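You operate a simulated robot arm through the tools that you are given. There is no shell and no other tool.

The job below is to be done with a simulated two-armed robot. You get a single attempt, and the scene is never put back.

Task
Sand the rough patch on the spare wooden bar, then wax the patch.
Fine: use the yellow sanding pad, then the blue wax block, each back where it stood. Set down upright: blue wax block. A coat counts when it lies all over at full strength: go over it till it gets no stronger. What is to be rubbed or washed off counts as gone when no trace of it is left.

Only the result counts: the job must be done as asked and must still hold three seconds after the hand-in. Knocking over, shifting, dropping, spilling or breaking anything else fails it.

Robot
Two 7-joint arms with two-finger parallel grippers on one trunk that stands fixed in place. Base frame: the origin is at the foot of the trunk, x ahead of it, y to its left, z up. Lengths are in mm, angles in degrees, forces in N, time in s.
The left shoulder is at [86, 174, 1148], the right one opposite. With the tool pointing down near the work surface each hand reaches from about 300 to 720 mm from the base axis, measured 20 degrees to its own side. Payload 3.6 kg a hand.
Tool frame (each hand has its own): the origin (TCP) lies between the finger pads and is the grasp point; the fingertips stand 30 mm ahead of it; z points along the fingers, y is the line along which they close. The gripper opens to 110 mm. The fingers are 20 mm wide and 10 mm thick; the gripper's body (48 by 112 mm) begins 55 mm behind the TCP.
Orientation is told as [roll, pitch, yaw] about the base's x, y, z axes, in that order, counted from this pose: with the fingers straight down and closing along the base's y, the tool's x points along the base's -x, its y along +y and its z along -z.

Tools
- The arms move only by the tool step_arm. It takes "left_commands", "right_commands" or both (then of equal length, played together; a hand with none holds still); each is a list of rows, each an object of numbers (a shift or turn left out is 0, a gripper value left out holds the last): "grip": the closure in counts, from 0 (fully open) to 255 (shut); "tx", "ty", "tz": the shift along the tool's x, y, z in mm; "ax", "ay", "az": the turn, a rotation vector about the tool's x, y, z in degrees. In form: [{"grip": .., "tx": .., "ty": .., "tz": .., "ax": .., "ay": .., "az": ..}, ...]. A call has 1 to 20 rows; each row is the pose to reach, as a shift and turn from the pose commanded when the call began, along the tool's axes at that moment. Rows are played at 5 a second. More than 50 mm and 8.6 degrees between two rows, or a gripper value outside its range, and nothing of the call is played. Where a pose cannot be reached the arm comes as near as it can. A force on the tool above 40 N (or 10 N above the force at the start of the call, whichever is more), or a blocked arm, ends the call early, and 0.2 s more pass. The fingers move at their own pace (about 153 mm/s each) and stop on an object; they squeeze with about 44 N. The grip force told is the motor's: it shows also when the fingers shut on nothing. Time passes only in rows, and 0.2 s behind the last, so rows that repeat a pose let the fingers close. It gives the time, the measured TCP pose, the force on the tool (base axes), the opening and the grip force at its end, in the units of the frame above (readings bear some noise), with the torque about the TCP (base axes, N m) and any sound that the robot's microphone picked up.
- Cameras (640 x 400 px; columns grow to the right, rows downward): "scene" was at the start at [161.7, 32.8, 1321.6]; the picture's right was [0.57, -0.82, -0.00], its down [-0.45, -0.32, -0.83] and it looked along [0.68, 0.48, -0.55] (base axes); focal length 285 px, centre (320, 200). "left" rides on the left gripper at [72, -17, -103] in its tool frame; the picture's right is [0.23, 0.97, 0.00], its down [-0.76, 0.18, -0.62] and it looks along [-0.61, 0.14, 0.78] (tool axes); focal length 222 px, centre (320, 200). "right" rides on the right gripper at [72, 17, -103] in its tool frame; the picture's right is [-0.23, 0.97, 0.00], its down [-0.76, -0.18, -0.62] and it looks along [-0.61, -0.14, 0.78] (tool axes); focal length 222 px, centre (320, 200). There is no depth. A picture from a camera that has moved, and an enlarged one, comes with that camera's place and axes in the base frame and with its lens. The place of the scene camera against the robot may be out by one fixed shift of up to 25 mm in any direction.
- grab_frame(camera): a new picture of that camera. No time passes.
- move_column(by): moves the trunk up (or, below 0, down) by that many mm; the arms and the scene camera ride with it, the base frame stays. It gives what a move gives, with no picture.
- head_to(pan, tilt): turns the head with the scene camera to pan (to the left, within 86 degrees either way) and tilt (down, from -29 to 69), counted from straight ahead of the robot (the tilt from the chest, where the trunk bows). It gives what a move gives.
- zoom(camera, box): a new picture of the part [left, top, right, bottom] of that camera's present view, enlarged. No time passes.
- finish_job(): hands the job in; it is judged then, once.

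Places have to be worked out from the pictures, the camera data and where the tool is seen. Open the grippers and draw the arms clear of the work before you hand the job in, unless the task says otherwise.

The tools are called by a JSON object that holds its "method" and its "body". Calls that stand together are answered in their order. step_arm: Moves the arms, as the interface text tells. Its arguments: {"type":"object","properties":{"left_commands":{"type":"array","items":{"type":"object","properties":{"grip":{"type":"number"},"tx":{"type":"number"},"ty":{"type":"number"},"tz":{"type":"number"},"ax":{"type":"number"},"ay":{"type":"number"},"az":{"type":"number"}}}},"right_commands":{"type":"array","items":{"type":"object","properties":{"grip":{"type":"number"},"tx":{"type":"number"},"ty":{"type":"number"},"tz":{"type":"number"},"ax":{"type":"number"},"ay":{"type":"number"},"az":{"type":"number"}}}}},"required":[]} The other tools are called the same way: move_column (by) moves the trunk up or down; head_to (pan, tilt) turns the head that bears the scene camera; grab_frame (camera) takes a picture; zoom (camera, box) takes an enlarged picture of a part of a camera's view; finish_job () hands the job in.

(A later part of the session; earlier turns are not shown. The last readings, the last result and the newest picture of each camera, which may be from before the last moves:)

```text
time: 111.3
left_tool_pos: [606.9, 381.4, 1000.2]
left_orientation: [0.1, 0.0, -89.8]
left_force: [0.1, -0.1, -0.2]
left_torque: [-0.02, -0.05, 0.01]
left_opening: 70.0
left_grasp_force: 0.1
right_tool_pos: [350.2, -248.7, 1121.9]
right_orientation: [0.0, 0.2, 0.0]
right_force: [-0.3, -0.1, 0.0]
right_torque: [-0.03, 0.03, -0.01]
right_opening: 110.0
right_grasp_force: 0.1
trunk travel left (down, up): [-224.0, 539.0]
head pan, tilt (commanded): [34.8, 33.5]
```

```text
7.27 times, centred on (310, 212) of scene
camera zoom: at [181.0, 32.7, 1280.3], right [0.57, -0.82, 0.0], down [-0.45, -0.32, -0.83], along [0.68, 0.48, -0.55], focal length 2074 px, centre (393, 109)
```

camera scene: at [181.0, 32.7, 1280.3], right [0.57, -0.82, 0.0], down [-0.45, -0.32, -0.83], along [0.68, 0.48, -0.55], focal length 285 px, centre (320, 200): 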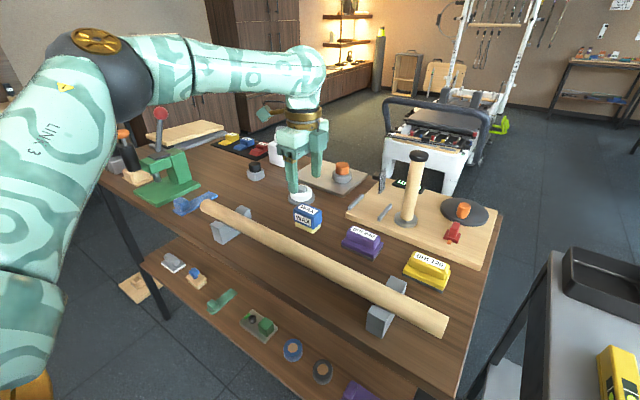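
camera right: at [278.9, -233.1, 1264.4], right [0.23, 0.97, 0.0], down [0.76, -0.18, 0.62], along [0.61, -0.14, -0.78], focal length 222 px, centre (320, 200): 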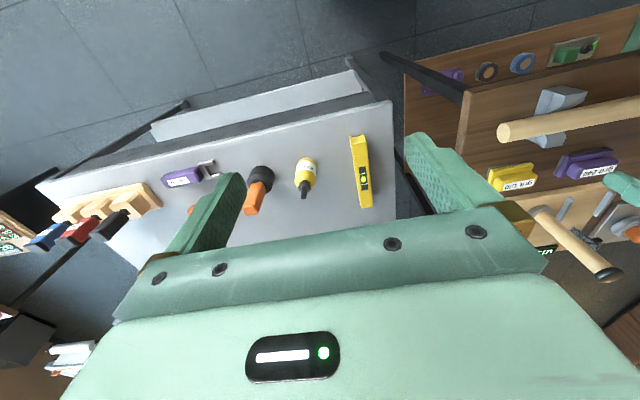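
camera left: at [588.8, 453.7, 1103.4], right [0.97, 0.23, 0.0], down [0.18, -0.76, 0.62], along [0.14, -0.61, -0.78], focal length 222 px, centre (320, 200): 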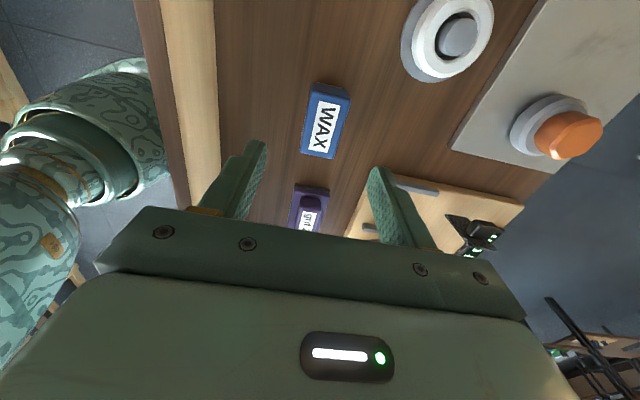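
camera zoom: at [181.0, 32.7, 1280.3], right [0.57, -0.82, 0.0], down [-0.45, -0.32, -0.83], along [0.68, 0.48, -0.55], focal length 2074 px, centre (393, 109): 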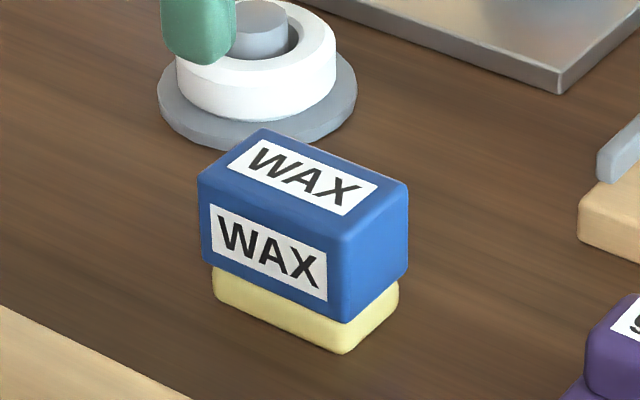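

The block's top spans x 592–626.3 and y 352–410, so its centre is about [609, 381]. I shift +2 mm in x and go down to z≈898.

{"method": "step_arm", "body": {"left_commands": [{"grip": 93, "ty": 2, "tz": 25}, {"grip": 93, "ty": 2, "tz": 50}, {"grip": 93, "ty": 2, "tz": 75}, {"grip": 93, "ty": 2, "tz": 92}, {"grip": 93, "ty": 2, "tz": 92}]}}

{"method": "grab_frame", "body": {"camera": "left"}}

{"method": "zoom", "body": {"camera": "scene", "box": [260, 160, 360, 250]}}

```text
time: 112.5
left_tool_pos: [609.0, 380.5, 907.4]
left_orientation: [0.2, -0.1, -90.0]
left_force: [-0.6, -0.9, 0.6]
left_torque: [0.01, 0.02, -0.02]
left_opening: 70.0
left_grasp_force: 0.2
right_tool_pos: [350.0, -249.8, 1120.7]
right_orientation: [0.0, 0.0, 0.0]
right_force: [-0.3, 0.1, -0.2]
right_torque: [0.03, 0.0, 0.01]
right_opening: 109.8
right_grasp_force: 0.0
trunk travel left (down, up): [-224.0, 539.0]
head pan, tilt (commanded): [34.8, 33.5]
```

```text
taken
camera left: at [591.8, 453.4, 1011.5], right [0.97, 0.23, 0.0], down [0.18, -0.76, 0.62], along [0.14, -0.61, -0.78], focal length 222 px, centre (320, 200)
```

left: 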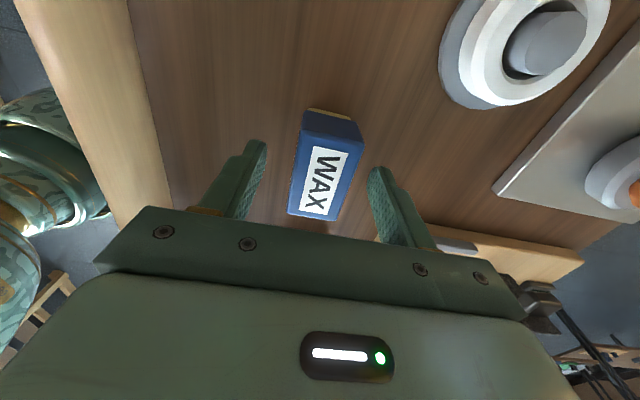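

```text
4.44 times, centred on (310, 205) of scene
camera zoom: at [181.3, 32.5, 1280.3], right [0.57, -0.82, 0.0], down [-0.45, -0.31, -0.83], along [0.68, 0.48, -0.55], focal length 1267 px, centre (364, 178)
```

zoom: 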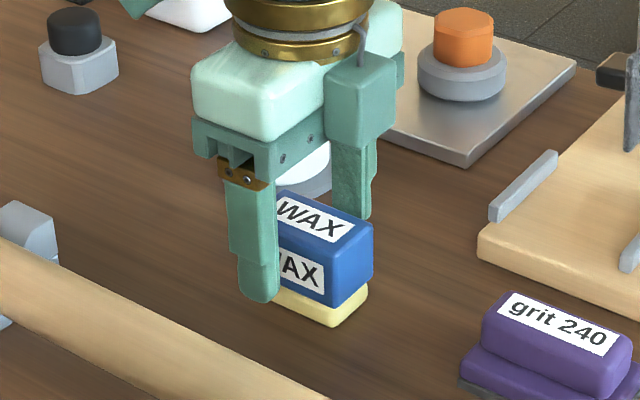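

The fingers straddle the block centrally. I lower the last 9 mm and close gently.

{"method": "step_arm", "body": {"left_commands": [{"grip": 93, "tz": 5}, {"grip": 93, "tz": 9}, {"grip": 93, "tz": 9}]}}

{"method": "step_arm", "body": {"left_commands": [{"grip": 150}, {"grip": 165}, {"grip": 185}, {"grip": 220}, {"grip": 255}, {"grip": 255}]}}

{"method": "step_arm", "body": {"left_commands": [{"grip": 255}, {"grip": 255}]}}

{"method": "grab_frame", "body": {"camera": "left"}}

{"method": "zoom", "body": {"camera": "scene", "box": [275, 185, 345, 240]}}

```text
time: 113.3
left_tool_pos: [608.7, 381.3, 897.9]
left_orientation: [0.0, 0.0, -89.8]
left_force: [0.8, -0.1, 0.8]
left_torque: [-0.02, 0.0, 0.0]
left_opening: 69.9
left_grasp_force: 0.0
right_tool_pos: [351.4, -249.8, 1120.5]
right_orientation: [0.0, 0.1, 0.0]
right_force: [-0.2, 0.8, 0.0]
right_torque: [-0.04, 0.02, -0.01]
right_opening: 110.1
right_grasp_force: 0.0
trunk travel left (down, up): [-224.0, 539.0]
head pan, tilt (commanded): [34.8, 33.5]
```

```text
time: 114.7
left_tool_pos: [609.5, 380.8, 899.7]
left_orientation: [0.0, 0.1, -89.8]
left_force: [0.1, -0.5, -0.8]
left_torque: [0.0, 0.05, 0.01]
left_opening: 35.3
left_grasp_force: 44.3
right_tool_pos: [351.0, -250.3, 1121.0]
right_orientation: [0.0, 0.0, 0.0]
right_force: [-0.5, -1.0, -0.2]
right_torque: [-0.01, 0.0, -0.02]
right_opening: 110.0
right_grasp_force: 0.0
trunk travel left (down, up): [-224.0, 539.0]
head pan, tilt (commanded): [34.8, 33.5]
```

```text
time: 115.3
left_tool_pos: [610.7, 380.2, 899.2]
left_orientation: [-0.1, 0.0, -89.9]
left_force: [-0.7, 0.4, 0.1]
left_torque: [0.01, 0.05, -0.02]
left_opening: 35.7
left_grasp_force: 44.4
right_tool_pos: [350.5, -249.8, 1122.0]
right_orientation: [0.0, 0.2, -0.1]
right_force: [0.4, -0.1, 0.9]
right_torque: [0.02, 0.02, -0.03]
right_opening: 110.1
right_grasp_force: 0.1
trunk travel left (down, up): [-224.0, 539.0]
head pan, tilt (commanded): [34.8, 33.5]
```

```text
taken
camera left: at [592.2, 453.6, 1002.4], right [0.97, 0.23, 0.0], down [0.18, -0.76, 0.62], along [0.14, -0.61, -0.78], focal length 222 px, centre (320, 200)
```

left: 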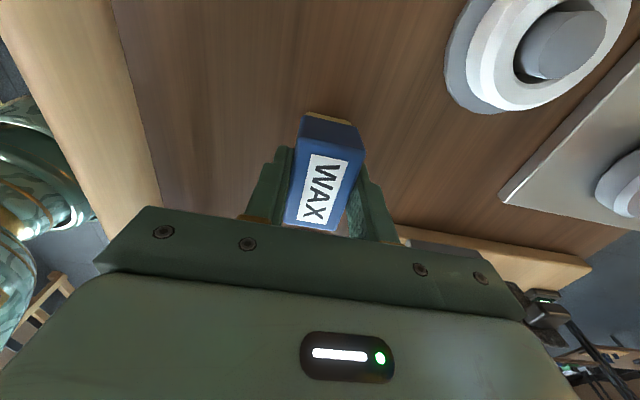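

```text
7.27 times, centred on (310, 212) of scene
camera zoom: at [181.4, 32.6, 1280.2], right [0.57, -0.82, 0.0], down [-0.45, -0.31, -0.83], along [0.68, 0.48, -0.55], focal length 2074 px, centre (393, 109)
```

zoom: 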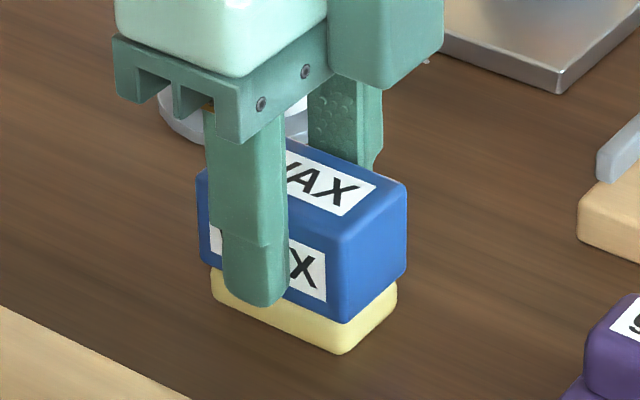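

Gripped at 35.5 mm. The pick pose is about [609.6, 380.8, 898.9]. I lift straight up and then move over the patch.

{"method": "step_arm", "body": {"left_commands": [{"grip": 255, "tz": -10}, {"grip": 255, "tz": -30}, {"grip": 255, "tz": -60}, {"grip": 255, "tz": -88}, {"grip": 255, "tx": 8, "ty": -30, "tz": -90}, {"grip": 255, "tx": 16, "ty": -60, "tz": -90}, {"grip": 255, "tx": 24, "ty": -90, "tz": -90}, {"grip": 255, "tx": 29, "ty": -115, "tz": -90}, {"grip": 255, "tx": 29, "ty": -115, "tz": -90}]}}

{"method": "grab_frame", "body": {"camera": "scene"}}

{"method": "grab_frame", "body": {"camera": "left"}}

{"method": "zoom", "body": {"camera": "scene", "box": [190, 150, 310, 260]}}

```text
time: 117.3
left_tool_pos: [494.4, 410.6, 989.6]
left_orientation: [0.0, 0.0, -89.8]
left_force: [0.7, 0.0, -0.5]
left_torque: [-0.01, 0.0, 0.03]
left_opening: 35.5
left_grasp_force: 43.6
right_tool_pos: [351.1, -250.0, 1120.2]
right_orientation: [0.0, 0.0, 0.0]
right_force: [-0.2, -0.3, -0.7]
right_torque: [0.02, -0.04, 0.04]
right_opening: 110.2
right_grasp_force: 0.1
trunk travel left (down, up): [-224.0, 539.0]
head pan, tilt (commanded): [34.8, 33.5]
```

```text
taken
camera scene: at [181.7, 32.6, 1280.1], right [0.57, -0.82, 0.0], down [-0.45, -0.31, -0.83], along [0.68, 0.48, -0.55], focal length 285 px, centre (320, 200)
```

scene: 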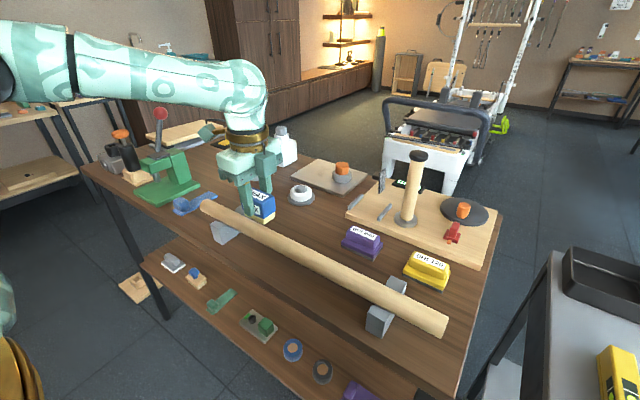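

```text
taken
camera left: at [475.9, 482.2, 1092.4], right [0.97, 0.23, 0.0], down [0.18, -0.76, 0.62], along [0.14, -0.61, -0.78], focal length 222 px, centre (320, 200)
```

left: 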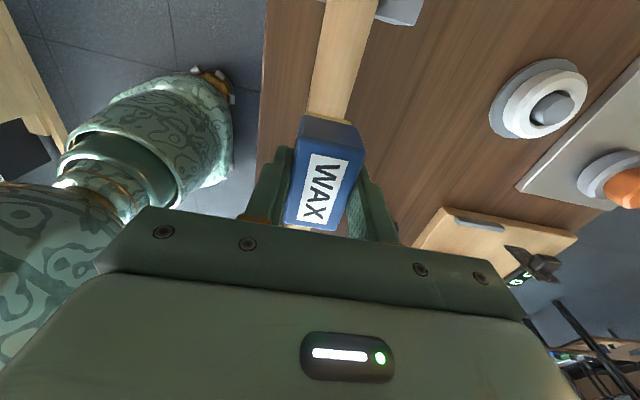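

```text
3.64 times, centred on (250, 205) of scene
camera zoom: at [181.7, 32.6, 1280.1], right [0.57, -0.82, 0.0], down [-0.45, -0.31, -0.83], along [0.68, 0.48, -0.55], focal length 1037 px, centre (574, 182)
```

zoom: 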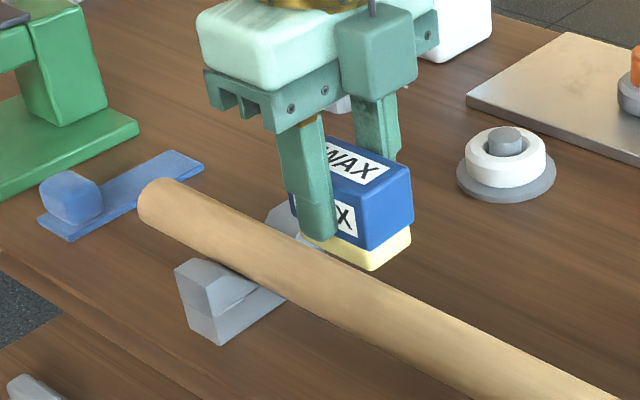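

I lower in stages toward the expected contact height of about 956.

{"method": "step_arm", "body": {"left_commands": [{"grip": 255, "ty": 0.8, "tz": 12}, {"grip": 255, "ty": 0.8, "tz": 24}, {"grip": 255, "ty": 0.8, "tz": 30}, {"grip": 255, "ty": 0.8, "tz": 30}]}}

{"method": "step_arm", "body": {"left_commands": [{"grip": 255, "tz": 1}, {"grip": 255, "tz": 2}, {"grip": 255, "tz": 2}]}}

{"method": "step_arm", "body": {"left_commands": [{"grip": 255, "tz": 1}, {"grip": 255, "tz": 1}]}}

```text
time: 118.3
left_tool_pos: [495.0, 408.9, 958.2]
left_orientation: [-0.1, 0.0, -89.8]
left_force: [0.0, 1.2, -1.3]
left_torque: [-0.02, 0.02, -0.03]
left_opening: 35.3
left_grasp_force: 43.5
right_tool_pos: [350.4, -250.4, 1122.9]
right_orientation: [0.0, 0.0, 0.0]
right_force: [0.0, 0.0, -0.9]
right_torque: [-0.03, 0.02, 0.0]
right_opening: 110.0
right_grasp_force: 0.0
trunk travel left (down, up): [-224.0, 539.0]
head pan, tilt (commanded): [34.8, 33.5]
```

```text
time: 119.1
left_tool_pos: [494.7, 408.0, 958.3]
left_orientation: [0.0, -0.1, -89.9]
left_force: [0.2, 0.1, 1.1]
left_torque: [-0.11, 0.0, -0.03]
left_opening: 35.5
left_grasp_force: 44.4
right_tool_pos: [349.8, -249.1, 1120.7]
right_orientation: [0.0, 0.1, -0.1]
right_force: [0.6, 0.0, -0.9]
right_torque: [-0.02, 0.0, 0.0]
right_opening: 110.0
right_grasp_force: 0.1
trunk travel left (down, up): [-224.0, 539.0]
head pan, tilt (commanded): [34.8, 33.5]
```

```text
time: 119.7
left_tool_pos: [494.3, 408.4, 957.5]
left_orientation: [0.2, 0.1, -89.8]
left_force: [2.1, 2.5, 8.8]
left_torque: [-0.01, -0.13, 0.03]
left_opening: 35.2
left_grasp_force: 44.3
right_tool_pos: [350.0, -249.1, 1122.4]
right_orientation: [-0.1, 0.0, 0.0]
right_force: [0.4, 0.5, -0.4]
right_torque: [0.0, 0.01, 0.03]
right_opening: 110.1
right_grasp_force: 0.2
trunk travel left (down, up): [-224.0, 539.0]
head pan, tilt (commanded): [34.8, 33.5]
```

Contact with 8.8 N. I stroke the wax along the whole patch at this height.

{"method": "step_arm", "body": {"left_commands": [{"grip": 255, "tx": 10}, {"grip": 255, "tx": 20}, {"grip": 255, "tx": 30}, {"grip": 255, "tx": 40}, {"grip": 255, "tx": 47}, {"grip": 255, "tx": 40}, {"grip": 255, "tx": 30}, {"grip": 255, "tx": 20}, {"grip": 255, "tx": 10}, {"grip": 255, "tx": 0}, {"grip": 255, "tx": -10}, {"grip": 255, "tx": -20}, {"grip": 255, "tx": -30}, {"grip": 255, "tx": -40}, {"grip": 255, "tx": -46}]}}

{"method": "zoom", "body": {"camera": "scene", "box": [200, 170, 320, 260]}}

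```text
time: 122.9
left_tool_pos: [494.2, 363.5, 956.4]
left_orientation: [0.3, 0.1, -89.8]
left_force: [-0.6, 10.0, 26.4]
left_torque: [0.31, -0.03, 0.01]
left_opening: 35.3
left_grasp_force: 44.1
right_tool_pos: [349.2, -249.6, 1121.3]
right_orientation: [0.0, -0.1, 0.0]
right_force: [-0.2, -0.1, -0.6]
right_torque: [0.04, -0.01, -0.01]
right_opening: 110.0
right_grasp_force: 0.0
trunk travel left (down, up): [-224.0, 539.0]
head pan, tilt (commanded): [34.8, 33.5]
```

```text
4.44 times, centred on (260, 215) of scene
camera zoom: at [179.0, 32.5, 1280.7], right [0.57, -0.82, 0.0], down [-0.45, -0.31, -0.83], along [0.69, 0.48, -0.55], focal length 1267 px, centre (587, 133)
```

zoom: 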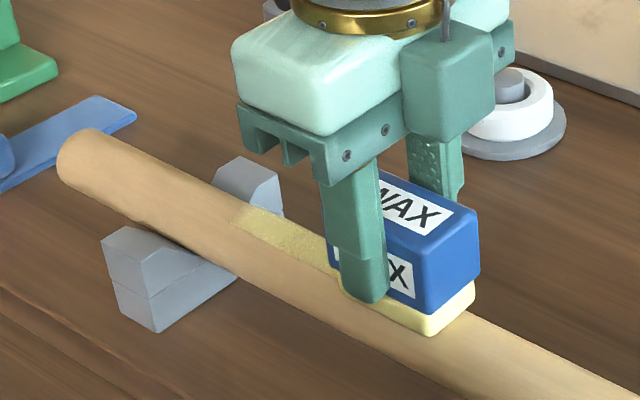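

Wax is going on, as a yellowish band. The force rose to 26 N at this end, so I ease up 0.8 mm and keep stroking back and forth.

{"method": "step_arm", "body": {"left_commands": [{"grip": 255, "tx": 0, "tz": -0.8}, {"grip": 255, "tx": 10, "tz": -0.8}, {"grip": 255, "tx": 20, "tz": -0.7}, {"grip": 255, "tx": 30, "tz": -0.6}, {"grip": 255, "tx": 40, "tz": -0.5}, {"grip": 255, "tx": 50, "tz": -0.4}, {"grip": 255, "tx": 60, "tz": -0.3}, {"grip": 255, "tx": 70, "tz": -0.2}, {"grip": 255, "tx": 80, "tz": -0.1}, {"grip": 255, "tx": 90, "tz": 0}, {"grip": 255, "tx": 94, "tz": 0}, {"grip": 255, "tx": 84, "tz": -0.1}, {"grip": 255, "tx": 74, "tz": -0.2}, {"grip": 255, "tx": 64, "tz": -0.3}, {"grip": 255, "tx": 54, "tz": -0.4}, {"grip": 255, "tx": 44, "tz": -0.5}, {"grip": 255, "tx": 34, "tz": -0.6}, {"grip": 255, "tx": 24, "tz": -0.7}, {"grip": 255, "tx": 12, "tz": -0.8}, {"grip": 255, "tx": 0, "tz": -0.9}]}}

{"method": "zoom", "body": {"camera": "scene", "box": [200, 170, 320, 260]}}

```text
time: 127.1
left_tool_pos: [494.6, 363.1, 957.9]
left_orientation: [0.0, 0.0, -89.8]
left_force: [-0.6, 2.4, 6.8]
left_torque: [0.1, 0.0, -0.05]
left_opening: 35.5
left_grasp_force: 43.8
right_tool_pos: [350.7, -250.4, 1120.6]
right_orientation: [0.1, 0.1, -0.1]
right_force: [-0.2, -0.3, -0.3]
right_torque: [0.0, 0.01, 0.02]
right_opening: 109.8
right_grasp_force: 0.0
trunk travel left (down, up): [-224.0, 539.0]
head pan, tilt (commanded): [34.8, 33.5]
```

```text
4.44 times, centred on (260, 215) of scene
camera zoom: at [180.9, 32.3, 1280.3], right [0.57, -0.82, 0.0], down [-0.45, -0.31, -0.83], along [0.68, 0.48, -0.55], focal length 1267 px, centre (587, 133)
```

zoom: 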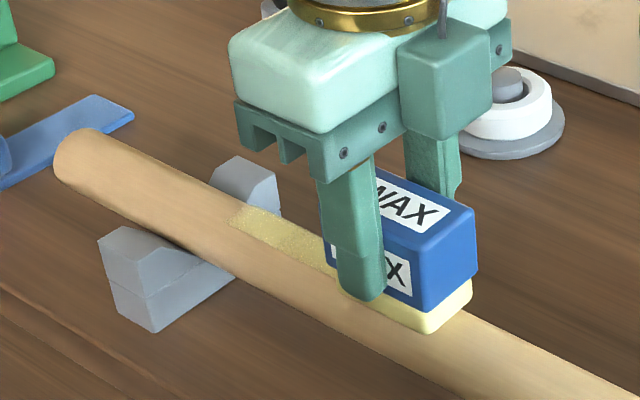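

The band is getting stronger. I lift and move aside to +x to inspect the coat's extent and evenness.

{"method": "step_arm", "body": {"left_commands": [{"grip": 255, "tx": 0, "tz": -20}, {"grip": 255, "tx": 0, "tz": -50}, {"grip": 255, "tx": 0, "ty": 30, "tz": -75}, {"grip": 255, "tx": 0, "ty": 65, "tz": -90}, {"grip": 255, "tx": 0, "ty": 65, "tz": -90}]}}

{"method": "zoom", "body": {"camera": "scene", "box": [220, 195, 300, 250]}}

{"method": "grab_frame", "body": {"camera": "left"}}

```text
time: 128.3
left_tool_pos: [559.4, 364.3, 1047.6]
left_orientation: [0.2, 0.0, -89.7]
left_force: [-0.7, 0.1, -0.7]
left_torque: [-0.02, 0.0, -0.01]
left_opening: 35.1
left_grasp_force: 44.3
right_tool_pos: [350.9, -249.0, 1121.5]
right_orientation: [0.0, 0.0, -0.1]
right_force: [-0.1, 1.0, 0.1]
right_torque: [0.0, 0.02, 0.03]
right_opening: 110.0
right_grasp_force: 0.1
trunk travel left (down, up): [-224.0, 539.0]
head pan, tilt (commanded): [34.8, 33.5]
```

```text
7.27 times, centred on (260, 222) of scene
camera zoom: at [181.0, 32.8, 1280.3], right [0.57, -0.82, 0.0], down [-0.45, -0.32, -0.83], along [0.68, 0.48, -0.55], focal length 2074 px, centre (756, 36)
```

zoom: 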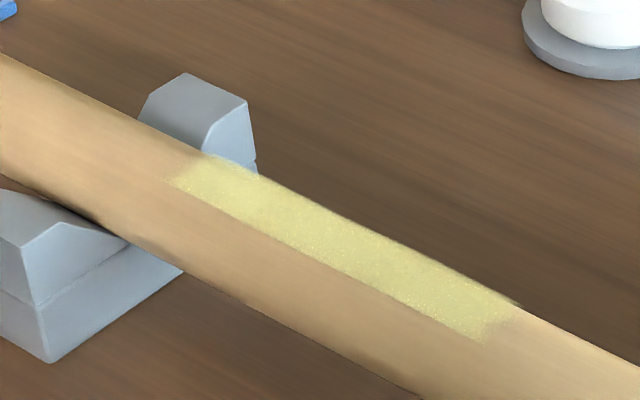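

```text
taken
camera left: at [542.8, 437.0, 1151.3], right [0.97, 0.23, 0.0], down [0.18, -0.76, 0.62], along [0.14, -0.61, -0.78], focal length 222 px, centre (320, 200)
```

left: 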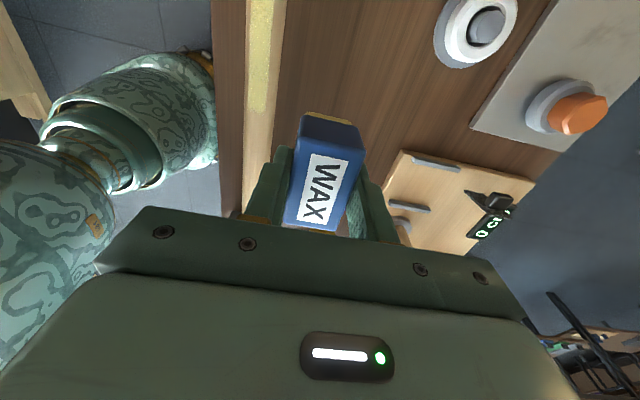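

The coat now covers the patch's rectangle. I zoom in from the hand camera to judge its ends and far edge.

{"method": "zoom", "body": {"camera": "left", "box": [215, 0, 315, 125]}}

{"method": "zoom", "body": {"camera": "scene", "box": [238, 205, 268, 227]}}

{"method": "zoom", "body": {"camera": "scene", "box": [262, 218, 292, 242]}}

```text
3.20 times, centred on (265, 62) of left
camera zoom: at [542.8, 437.0, 1151.3], right [0.97, 0.23, 0.0], down [0.18, -0.76, 0.62], along [0.14, -0.61, -0.78], focal length 711 px, centre (496, 640)
```

zoom: 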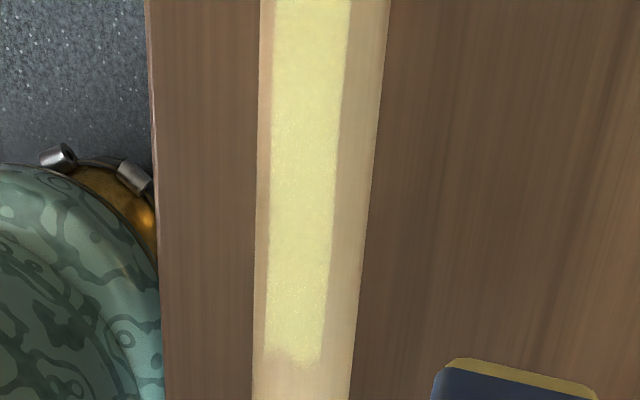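

```text
16.00 times, centred on (253, 216) of scene
camera zoom: at [181.0, 32.8, 1280.3], right [0.57, -0.82, 0.0], down [-0.45, -0.32, -0.83], along [0.68, 0.48, -0.55], focal length 4562 px, centre (1392, -56)
```

zoom: 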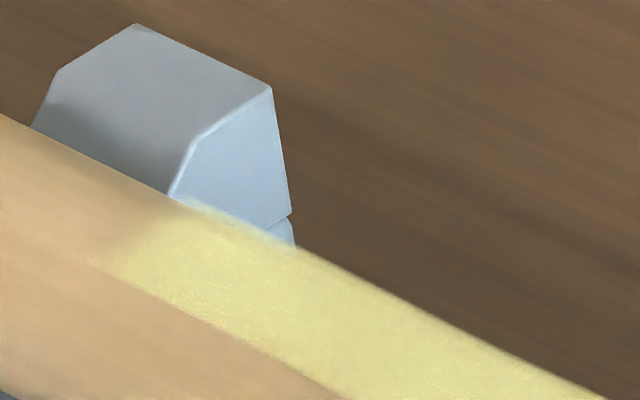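

```text
16.00 times, centred on (277, 230) of scene
camera zoom: at [181.0, 32.8, 1280.3], right [0.57, -0.82, 0.0], down [-0.45, -0.32, -0.83], along [0.68, 0.48, -0.55], focal length 4562 px, centre (1008, -280)
```

zoom: 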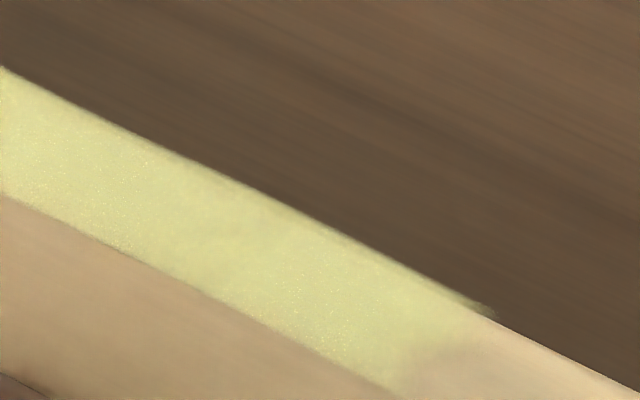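

The coat fills the patch's rectangle with clean side edges and slightly fainter ends. I go back down and add more passes, going further past both ends.

{"method": "step_arm", "body": {"left_commands": [{"grip": 255, "ty": -30, "tz": 15}, {"grip": 255, "ty": -64.5, "tz": 30}, {"grip": 255, "ty": -64.5, "tz": 60}, {"grip": 255, "ty": -64.5, "tz": 82}, {"grip": 255, "ty": -64.5, "tz": 88}, {"grip": 255, "ty": -64.5, "tz": 88}]}}

{"method": "step_arm", "body": {"left_commands": [{"grip": 255, "tz": 1.5}, {"grip": 255, "tz": 2.5}, {"grip": 255, "tz": 2.5}]}}

```text
time: 129.7
left_tool_pos: [494.9, 364.0, 958.5]
left_orientation: [0.1, 0.0, -89.8]
left_force: [0.7, 0.1, -0.7]
left_torque: [0.0, -0.01, 0.02]
left_opening: 34.9
left_grasp_force: 43.8
right_tool_pos: [349.7, -249.9, 1121.4]
right_orientation: [-0.1, 0.1, 0.0]
right_force: [0.2, -1.0, 0.1]
right_torque: [0.0, 0.01, 0.01]
right_opening: 110.0
right_grasp_force: 0.1
trunk travel left (down, up): [-224.0, 539.0]
head pan, tilt (commanded): [34.8, 33.5]
```

```text
time: 130.5
left_tool_pos: [493.9, 364.9, 957.5]
left_orientation: [0.3, -0.1, -89.8]
left_force: [-0.6, -0.7, 2.8]
left_torque: [-0.12, 0.0, 0.0]
left_opening: 35.5
left_grasp_force: 44.1
right_tool_pos: [349.9, -250.0, 1121.7]
right_orientation: [0.0, 0.1, -0.1]
right_force: [-0.5, -0.1, -0.4]
right_torque: [-0.02, 0.03, 0.04]
right_opening: 109.8
right_grasp_force: 0.0
trunk travel left (down, up): [-224.0, 539.0]
head pan, tilt (commanded): [34.8, 33.5]
```

Light contact. I press to about 10 N and run a long double stroke over the full patch.

{"method": "step_arm", "body": {"left_commands": [{"grip": 255, "tx": 0, "tz": 0.7}, {"grip": 255, "tx": -10, "tz": 0.7}, {"grip": 255, "tx": 0, "tz": 0.7}, {"grip": 255, "tx": 12, "tz": 0.8}, {"grip": 255, "tx": 24, "tz": 0.9}, {"grip": 255, "tx": 36, "tz": 1.0}, {"grip": 255, "tx": 48, "tz": 1.1}, {"grip": 255, "tx": 60, "tz": 1.2}, {"grip": 255, "tx": 72, "tz": 1.3}, {"grip": 255, "tx": 84, "tz": 1.4}, {"grip": 255, "tx": 96, "tz": 1.5}, {"grip": 255, "tx": 101, "tz": 1.5}, {"grip": 255, "tx": 90, "tz": 1.4}, {"grip": 255, "tx": 98, "tz": 1.5}, {"grip": 255, "tx": 88, "tz": 1.4}, {"grip": 255, "tx": 76, "tz": 1.3}]}}

{"method": "step_arm", "body": {"left_commands": [{"grip": 255, "tx": -12, "tz": -0.1}, {"grip": 255, "tx": -24, "tz": -0.2}, {"grip": 255, "tx": -36, "tz": -0.3}, {"grip": 255, "tx": -48, "tz": -0.4}, {"grip": 255, "tx": -60, "tz": -0.5}, {"grip": 255, "tx": -72, "tz": -0.6}, {"grip": 255, "tx": -84, "tz": -0.7}, {"grip": 255, "tx": -74, "tz": -0.6}, {"grip": 255, "tx": -84, "tz": -0.7}]}}

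{"method": "zoom", "body": {"camera": "scene", "box": [200, 170, 320, 260]}}

```text
time: 133.9
left_tool_pos: [494.6, 439.0, 956.4]
left_orientation: [0.2, 0.1, -90.0]
left_force: [0.6, 5.3, 22.5]
left_torque: [0.1, 0.0, -0.03]
left_opening: 35.2
left_grasp_force: 44.1
right_tool_pos: [349.5, -250.6, 1121.4]
right_orientation: [0.1, 0.1, 0.0]
right_force: [-0.1, -0.6, 0.0]
right_torque: [0.03, -0.04, -0.01]
right_opening: 109.9
right_grasp_force: 0.1
trunk travel left (down, up): [-224.0, 539.0]
head pan, tilt (commanded): [34.8, 33.5]
```

```text
time: 135.9
left_tool_pos: [494.9, 356.0, 956.6]
left_orientation: [0.1, 0.0, -89.8]
left_force: [0.2, 5.3, 13.9]
left_torque: [0.15, 0.0, -0.02]
left_opening: 35.3
left_grasp_force: 44.0
right_tool_pos: [349.3, -249.1, 1122.3]
right_orientation: [-0.1, -0.1, -0.1]
right_force: [-0.5, 0.2, -0.8]
right_torque: [0.01, 0.02, -0.01]
right_opening: 109.7
right_grasp_force: 0.1
trunk travel left (down, up): [-224.0, 539.0]
head pan, tilt (commanded): [34.8, 33.5]
```

```text
4.44 times, centred on (260, 215) of scene
camera zoom: at [180.1, 32.7, 1280.4], right [0.57, -0.82, 0.0], down [-0.45, -0.32, -0.83], along [0.68, 0.48, -0.55], focal length 1267 px, centre (587, 133)
```

zoom: 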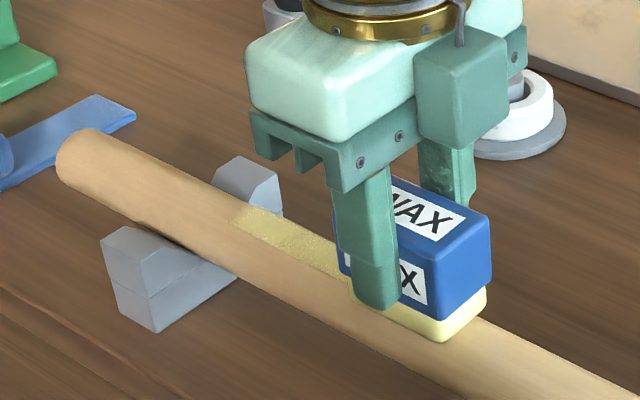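

I lift to the same viewing pose as before to compare the coat's strength.

{"method": "step_arm", "body": {"left_commands": [{"grip": 255, "tx": 0, "tz": -20}, {"grip": 255, "tx": 3, "tz": -50}, {"grip": 255, "tx": 6, "ty": 30, "tz": -75}, {"grip": 255, "tx": 8, "ty": 65, "tz": -90}, {"grip": 255, "tx": 8, "ty": 65, "tz": -90}]}}

{"method": "zoom", "body": {"camera": "scene", "box": [220, 195, 300, 250]}}

{"method": "zoom", "body": {"camera": "left", "box": [215, 0, 315, 125]}}

{"method": "zoom", "body": {"camera": "scene", "box": [238, 205, 268, 227]}}

{"method": "zoom", "body": {"camera": "scene", "box": [262, 218, 292, 242]}}

```text
time: 137.1
left_tool_pos: [559.7, 363.3, 1045.8]
left_orientation: [0.1, 0.0, -89.9]
left_force: [-0.1, 0.2, -0.8]
left_torque: [-0.01, -0.01, 0.01]
left_opening: 35.4
left_grasp_force: 43.7
right_tool_pos: [350.0, -250.0, 1122.1]
right_orientation: [0.0, 0.1, 0.0]
right_force: [0.7, -0.2, 0.3]
right_torque: [0.01, 0.02, 0.0]
right_opening: 110.0
right_grasp_force: 0.1
trunk travel left (down, up): [-224.0, 539.0]
head pan, tilt (commanded): [34.8, 33.5]
```

```text
7.27 times, centred on (260, 222) of scene
camera zoom: at [181.0, 32.8, 1280.3], right [0.57, -0.82, 0.0], down [-0.45, -0.32, -0.83], along [0.68, 0.48, -0.55], focal length 2074 px, centre (756, 36)
```

zoom: 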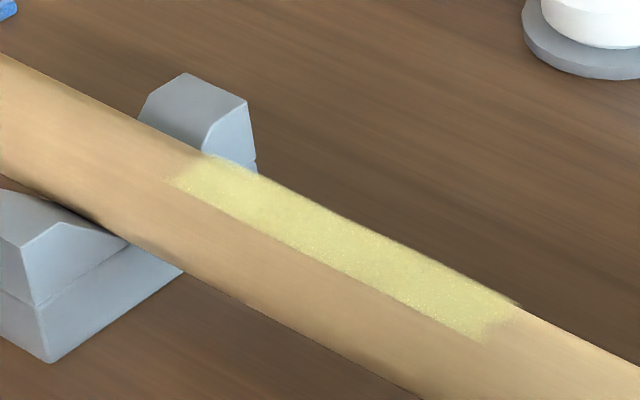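

```text
3.20 times, centred on (265, 62) of left
camera zoom: at [542.0, 436.7, 1149.9], right [0.97, 0.23, 0.0], down [0.18, -0.76, 0.62], along [0.14, -0.61, -0.78], focal length 711 px, centre (496, 640)
```

zoom: 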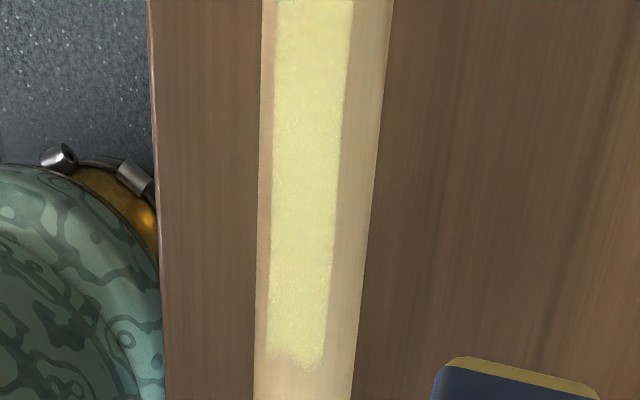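

```text
16.00 times, centred on (253, 216) of scene
camera zoom: at [181.0, 32.8, 1280.3], right [0.57, -0.82, 0.0], down [-0.45, -0.32, -0.83], along [0.68, 0.48, -0.55], focal length 4562 px, centre (1392, -56)
```

zoom: 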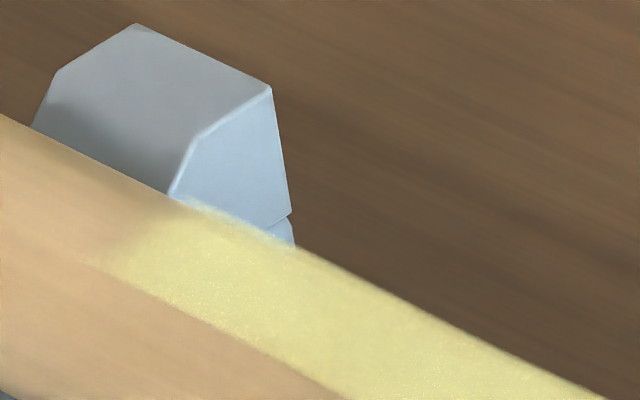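

```text
16.00 times, centred on (277, 230) of scene
camera zoom: at [181.0, 32.8, 1280.3], right [0.57, -0.82, 0.0], down [-0.45, -0.32, -0.83], along [0.68, 0.48, -0.55], focal length 4562 px, centre (1008, -280)
```

zoom: 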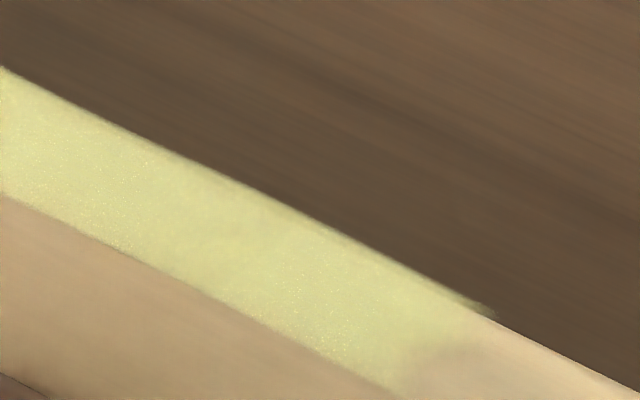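

The two inspections look alike in strength and extent, and the coat spans about −39° to +32° around the bar, which matches the rough patch's original extent. I take closer zooms of the edges and a view from further on the +x side.

{"method": "zoom", "body": {"camera": "left", "box": [245, 0, 285, 50]}}

{"method": "zoom", "body": {"camera": "left", "box": [245, 70, 285, 120]}}

{"method": "step_arm", "body": {"left_commands": [{"grip": 255, "tx": 15, "ty": 30, "tz": 0}, {"grip": 255, "tx": 30, "ty": 50, "tz": 0}, {"grip": 255, "tx": 45, "ty": 50, "tz": 0}, {"grip": 255, "tx": 45, "ty": 50, "tz": 0}]}}

{"method": "zoom", "body": {"camera": "left", "box": [180, 0, 300, 150]}}

```text
8.00 times, centred on (265, 25) of left
camera zoom: at [542.0, 436.7, 1149.9], right [0.97, 0.23, 0.0], down [0.18, -0.76, 0.62], along [0.14, -0.61, -0.78], focal length 1777 px, centre (760, 1600)
```

zoom: 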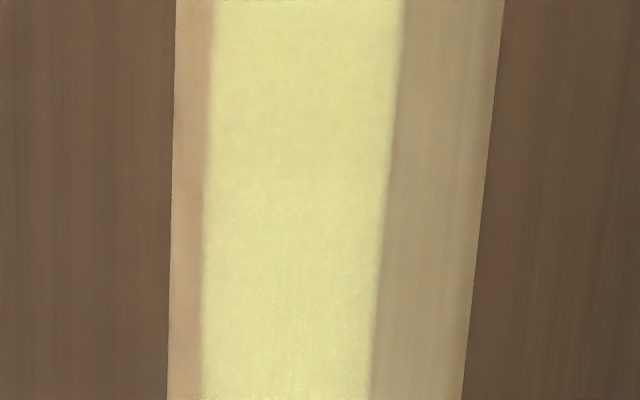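

```text
8.00 times, centred on (265, 95) of left
camera zoom: at [542.0, 436.7, 1149.9], right [0.97, 0.23, 0.0], down [0.18, -0.76, 0.62], along [0.14, -0.61, -0.78], focal length 1777 px, centre (760, 1040)
```

zoom: 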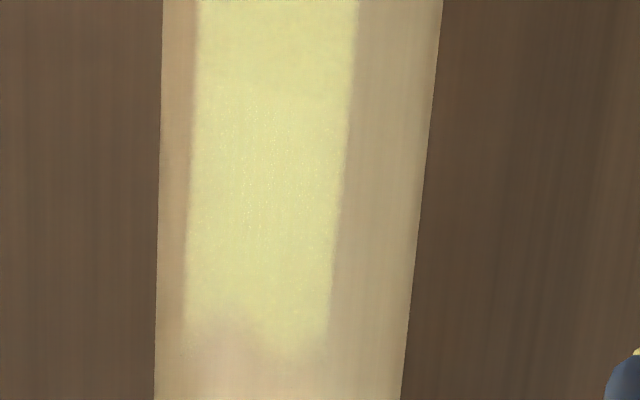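

```text
time: 138.1
left_tool_pos: [609.7, 407.6, 1044.9]
left_orientation: [0.0, -0.1, -89.9]
left_force: [0.3, -0.3, -0.6]
left_torque: [0.04, -0.03, -0.01]
left_opening: 35.2
left_grasp_force: 44.2
right_tool_pos: [350.2, -249.6, 1120.5]
right_orientation: [0.0, 0.1, 0.0]
right_force: [-0.2, 0.4, 0.7]
right_torque: [-0.02, -0.03, -0.02]
right_opening: 109.9
right_grasp_force: 0.0
trunk travel left (down, up): [-224.0, 539.0]
head pan, tilt (commanded): [34.8, 33.5]
```

```text
2.67 times, centred on (240, 75) of left
camera zoom: at [592.8, 481.0, 1149.1], right [0.97, 0.23, 0.0], down [0.18, -0.76, 0.62], along [0.14, -0.61, -0.78], focal length 592 px, centre (533, 533)
```

zoom: 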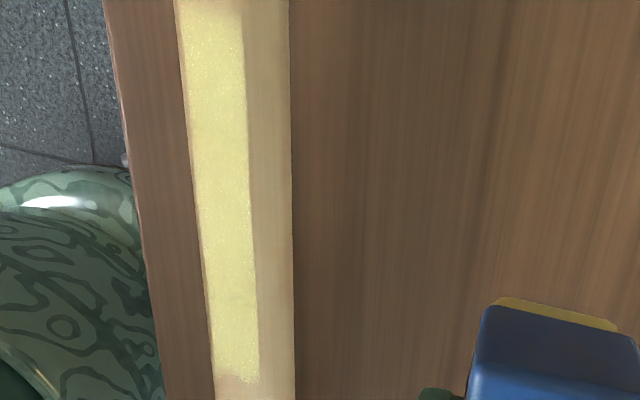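

The coat is even across its width. For certainty I make one last set of passes at slightly higher pressure and compare again.

{"method": "step_arm", "body": {"left_commands": [{"grip": 255, "ty": -38, "tz": 10}, {"grip": 255, "ty": -76, "tz": 25}, {"grip": 255, "ty": -114.5, "tz": 45}, {"grip": 255, "ty": -114.5, "tz": 70}, {"grip": 255, "ty": -114.5, "tz": 86}, {"grip": 255, "ty": -114.5, "tz": 86}]}}

{"method": "step_arm", "body": {"left_commands": [{"grip": 255, "tz": 1.5}, {"grip": 255, "tz": 2.5}, {"grip": 255, "tz": 2.5}]}}

```text
time: 139.5
left_tool_pos: [494.0, 408.2, 959.9]
left_orientation: [0.1, 0.0, -90.0]
left_force: [-0.5, 0.6, -1.5]
left_torque: [0.0, -0.05, 0.03]
left_opening: 35.1
left_grasp_force: 43.9
right_tool_pos: [351.1, -250.5, 1120.4]
right_orientation: [0.0, 0.1, 0.0]
right_force: [-0.1, 0.5, -0.1]
right_torque: [-0.04, 0.0, -0.02]
right_opening: 109.9
right_grasp_force: 0.1
trunk travel left (down, up): [-224.0, 539.0]
head pan, tilt (commanded): [34.8, 33.5]
```

```text
time: 140.3
left_tool_pos: [496.5, 409.4, 956.5]
left_orientation: [0.0, 0.0, -89.8]
left_force: [0.2, 0.1, 0.0]
left_torque: [0.0, 0.01, -0.02]
left_opening: 35.5
left_grasp_force: 43.8
right_tool_pos: [349.9, -249.2, 1121.1]
right_orientation: [0.0, 0.1, 0.1]
right_force: [-0.1, -0.2, -0.6]
right_torque: [-0.01, -0.02, 0.03]
right_opening: 110.0
right_grasp_force: 0.1
trunk travel left (down, up): [-224.0, 539.0]
head pan, tilt (commanded): [34.8, 33.5]
```

No contact yet. I step down another millimetre at a time.

{"method": "step_arm", "body": {"left_commands": [{"grip": 255, "tz": 1}, {"grip": 255, "tz": 1}]}}

{"method": "step_arm", "body": {"left_commands": [{"grip": 255, "tz": 0.7}, {"grip": 255, "tz": 0.7}]}}

```text
time: 140.9
left_tool_pos: [496.4, 408.9, 957.0]
left_orientation: [0.0, 0.0, -89.7]
left_force: [-0.2, -0.5, 3.0]
left_torque: [-0.1, -0.02, 0.01]
left_opening: 35.1
left_grasp_force: 43.6
right_tool_pos: [349.8, -250.0, 1121.0]
right_orientation: [0.0, 0.0, 0.0]
right_force: [-0.3, -0.7, 0.6]
right_torque: [0.01, 0.0, -0.01]
right_opening: 110.1
right_grasp_force: 0.1
trunk travel left (down, up): [-224.0, 539.0]
head pan, tilt (commanded): [34.8, 33.5]
```

```text
time: 141.5
left_tool_pos: [495.0, 409.4, 956.5]
left_orientation: [0.2, 0.0, -89.9]
left_force: [0.9, 2.8, 7.9]
left_torque: [-0.13, -0.06, 0.02]
left_opening: 35.1
left_grasp_force: 44.1
right_tool_pos: [350.5, -250.0, 1121.3]
right_orientation: [0.0, 0.0, 0.0]
right_force: [-1.1, -0.7, -0.1]
right_torque: [0.03, -0.01, -0.02]
right_opening: 110.2
right_grasp_force: 0.1
trunk travel left (down, up): [-224.0, 539.0]
head pan, tilt (commanded): [34.8, 33.5]
```

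Contact at the same height as before. I run the final full-length strokes at about 15 N.

{"method": "step_arm", "body": {"left_commands": [{"grip": 255, "tx": 0, "tz": 0.5}, {"grip": 255, "tx": 12, "tz": 0.6}, {"grip": 255, "tx": 24, "tz": 0.7}, {"grip": 255, "tx": 36, "tz": 0.8}, {"grip": 255, "tx": 48, "tz": 0.9}, {"grip": 255, "tx": 55, "tz": 0.9}, {"grip": 255, "tx": 44, "tz": 0.8}, {"grip": 255, "tx": 53, "tz": 0.9}, {"grip": 255, "tx": 42, "tz": 0.8}, {"grip": 255, "tx": 30, "tz": 0.7}, {"grip": 255, "tx": 18, "tz": 0.6}, {"grip": 255, "tx": 6, "tz": 0.5}, {"grip": 255, "tx": -6, "tz": 0.4}, {"grip": 255, "tx": -18, "tz": 0.3}, {"grip": 255, "tx": -30, "tz": 0.2}, {"grip": 255, "tx": -42, "tz": 0.1}, {"grip": 255, "tx": -54, "tz": 0}, {"grip": 255, "tx": -44, "tz": 0.1}, {"grip": 255, "tx": -54, "tz": 0}, {"grip": 255, "tx": -46, "tz": 0}]}}

{"method": "step_arm", "body": {"left_commands": [{"grip": 255, "tx": 0, "tz": -20}, {"grip": 255, "tx": 0, "tz": -50}, {"grip": 255, "tx": 0, "ty": 30, "tz": -75}, {"grip": 255, "tx": 0, "ty": 65, "tz": -90}, {"grip": 255, "tx": 0, "ty": 65, "tz": -90}]}}

{"method": "zoom", "body": {"camera": "scene", "box": [220, 195, 300, 250]}}

{"method": "zoom", "body": {"camera": "left", "box": [215, 0, 315, 125]}}

{"method": "zoom", "body": {"camera": "scene", "box": [262, 218, 292, 242]}}

{"method": "zoom", "body": {"camera": "scene", "box": [238, 205, 268, 227]}}

```text
time: 145.7
left_tool_pos: [494.7, 361.9, 956.5]
left_orientation: [0.1, 0.0, -89.8]
left_force: [-0.1, -4.4, 10.1]
left_torque: [-0.16, 0.01, 0.06]
left_opening: 35.3
left_grasp_force: 44.5
right_tool_pos: [350.4, -251.0, 1120.9]
right_orientation: [0.1, 0.0, -0.1]
right_force: [-0.3, 0.3, -0.6]
right_torque: [0.0, 0.0, -0.02]
right_opening: 110.1
right_grasp_force: 0.0
trunk travel left (down, up): [-224.0, 539.0]
head pan, tilt (commanded): [34.8, 33.5]
```

```text
time: 146.9
left_tool_pos: [560.6, 362.8, 1047.3]
left_orientation: [0.0, 0.1, -89.9]
left_force: [0.7, 0.1, -0.8]
left_torque: [0.0, 0.02, 0.03]
left_opening: 35.0
left_grasp_force: 43.6
right_tool_pos: [350.3, -248.6, 1122.5]
right_orientation: [0.0, 0.0, 0.0]
right_force: [0.4, -0.1, -0.4]
right_torque: [0.0, -0.07, 0.0]
right_opening: 109.9
right_grasp_force: 0.0
trunk travel left (down, up): [-224.0, 539.0]
head pan, tilt (commanded): [34.8, 33.5]
```

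```text
7.27 times, centred on (260, 222) of scene
camera zoom: at [180.9, 32.9, 1280.3], right [0.57, -0.82, 0.0], down [-0.45, -0.32, -0.83], along [0.68, 0.48, -0.55], focal length 2074 px, centre (756, 36)
```

zoom: 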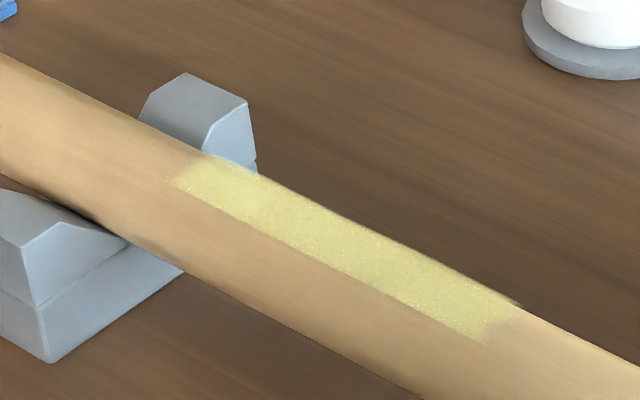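

```text
3.20 times, centred on (265, 62) of left
camera zoom: at [543.7, 434.7, 1150.8], right [0.97, 0.23, 0.0], down [0.18, -0.76, 0.62], along [0.14, -0.61, -0.78], focal length 711 px, centre (496, 640)
```

zoom: 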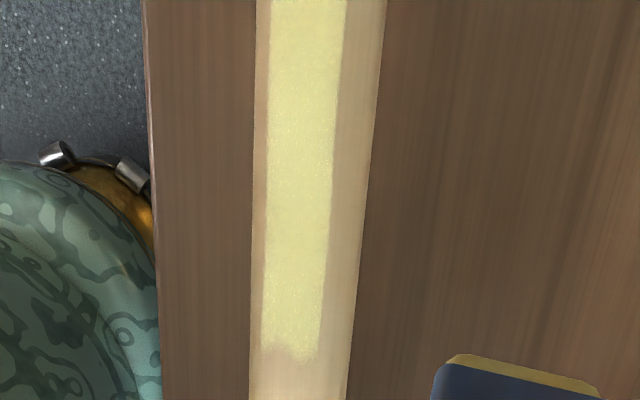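

```text
16.00 times, centred on (277, 230) of scene
camera zoom: at [180.9, 32.9, 1280.3], right [0.57, -0.82, 0.0], down [-0.45, -0.32, -0.83], along [0.68, 0.48, -0.55], focal length 4562 px, centre (1008, -280)
```

zoom: 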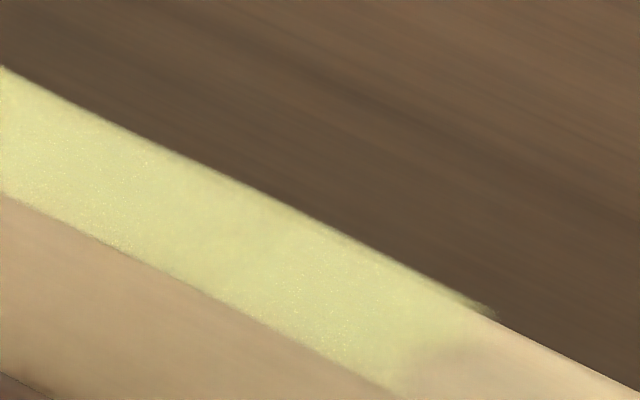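

```text
16.00 times, centred on (253, 216) of scene
camera zoom: at [180.9, 32.9, 1280.3], right [0.57, -0.82, 0.0], down [-0.45, -0.32, -0.83], along [0.68, 0.48, -0.55], focal length 4562 px, centre (1392, -56)
```

zoom: 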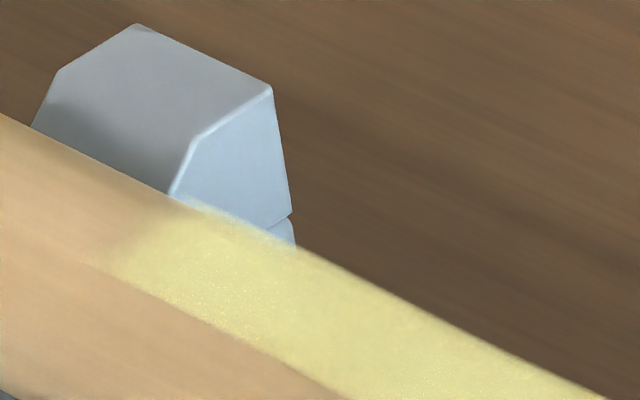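

The coat no longer changes, so it is at full strength. I carry the wax block back above its place.

{"method": "step_arm", "body": {"left_commands": [{"grip": 255, "tx": 9, "ty": 25, "tz": 10}, {"grip": 255, "tx": 18, "ty": 49, "tz": 25}, {"grip": 255, "tx": 18, "ty": 49, "tz": 57}, {"grip": 255, "tx": 18, "ty": 49, "tz": 90}, {"grip": 255, "tx": 18, "ty": 49, "tz": 120}, {"grip": 255, "tx": 18, "ty": 49, "tz": 140}, {"grip": 255, "tx": 18, "ty": 49, "tz": 140}]}}

{"method": "step_arm", "body": {"left_commands": [{"grip": 255}]}}

{"method": "step_arm", "body": {"left_commands": [{"grip": 255}]}}

{"method": "zoom", "body": {"camera": "scene", "box": [275, 185, 345, 240]}}

{"method": "grab_frame", "body": {"camera": "left"}}

```text
time: 148.5
left_tool_pos: [609.4, 381.8, 906.7]
left_orientation: [0.1, 0.0, -89.8]
left_force: [0.5, 0.3, -1.4]
left_torque: [-0.02, 0.01, -0.01]
left_opening: 35.2
left_grasp_force: 44.1
right_tool_pos: [350.9, -249.9, 1120.9]
right_orientation: [-0.1, 0.0, -0.1]
right_force: [-0.1, -0.1, -0.9]
right_torque: [0.01, -0.01, 0.04]
right_opening: 109.8
right_grasp_force: 0.0
trunk travel left (down, up): [-224.0, 539.0]
head pan, tilt (commanded): [34.8, 33.5]
```

```text
time: 148.9
left_tool_pos: [611.3, 381.2, 906.6]
left_orientation: [0.0, 0.1, -89.8]
left_force: [-0.2, -0.3, 0.3]
left_torque: [0.0, 0.02, 0.03]
left_opening: 35.4
left_grasp_force: 44.0
right_tool_pos: [350.0, -250.2, 1121.2]
right_orientation: [0.0, 0.0, 0.1]
right_force: [-0.2, -0.2, 0.2]
right_torque: [0.01, 0.0, 0.03]
right_opening: 110.3
right_grasp_force: 0.1
trunk travel left (down, up): [-224.0, 539.0]
head pan, tilt (commanded): [34.8, 33.5]
```

```text
time: 149.3
left_tool_pos: [610.7, 381.9, 906.2]
left_orientation: [0.0, 0.0, -89.8]
left_force: [0.5, -0.4, -0.4]
left_torque: [0.04, 0.03, 0.02]
left_opening: 35.2
left_grasp_force: 44.5
right_tool_pos: [351.2, -249.3, 1121.0]
right_orientation: [0.0, 0.0, 0.1]
right_force: [-0.3, -0.2, -0.2]
right_torque: [0.01, 0.03, -0.02]
right_opening: 109.9
right_grasp_force: 0.0
trunk travel left (down, up): [-224.0, 539.0]
head pan, tilt (commanded): [34.8, 33.5]
```

```text
7.27 times, centred on (310, 212) of scene
camera zoom: at [181.5, 32.6, 1280.2], right [0.57, -0.82, 0.0], down [-0.45, -0.31, -0.83], along [0.68, 0.48, -0.55], focal length 2074 px, centre (393, 109)
```

zoom: 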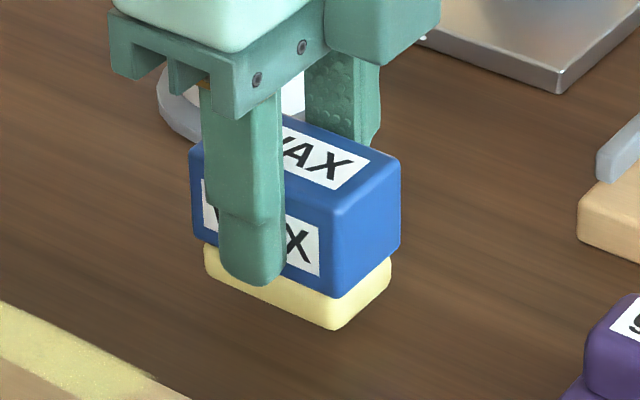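

```text
taken
camera left: at [592.7, 455.0, 1009.8], right [0.97, 0.23, 0.0], down [0.18, -0.76, 0.62], along [0.14, -0.61, -0.78], focal length 222 px, centre (320, 200)
```

left: 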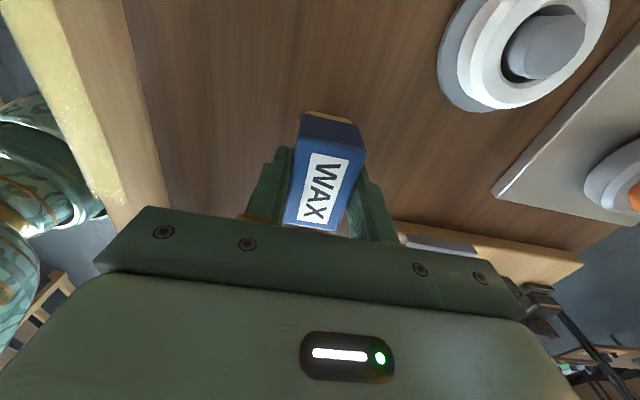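

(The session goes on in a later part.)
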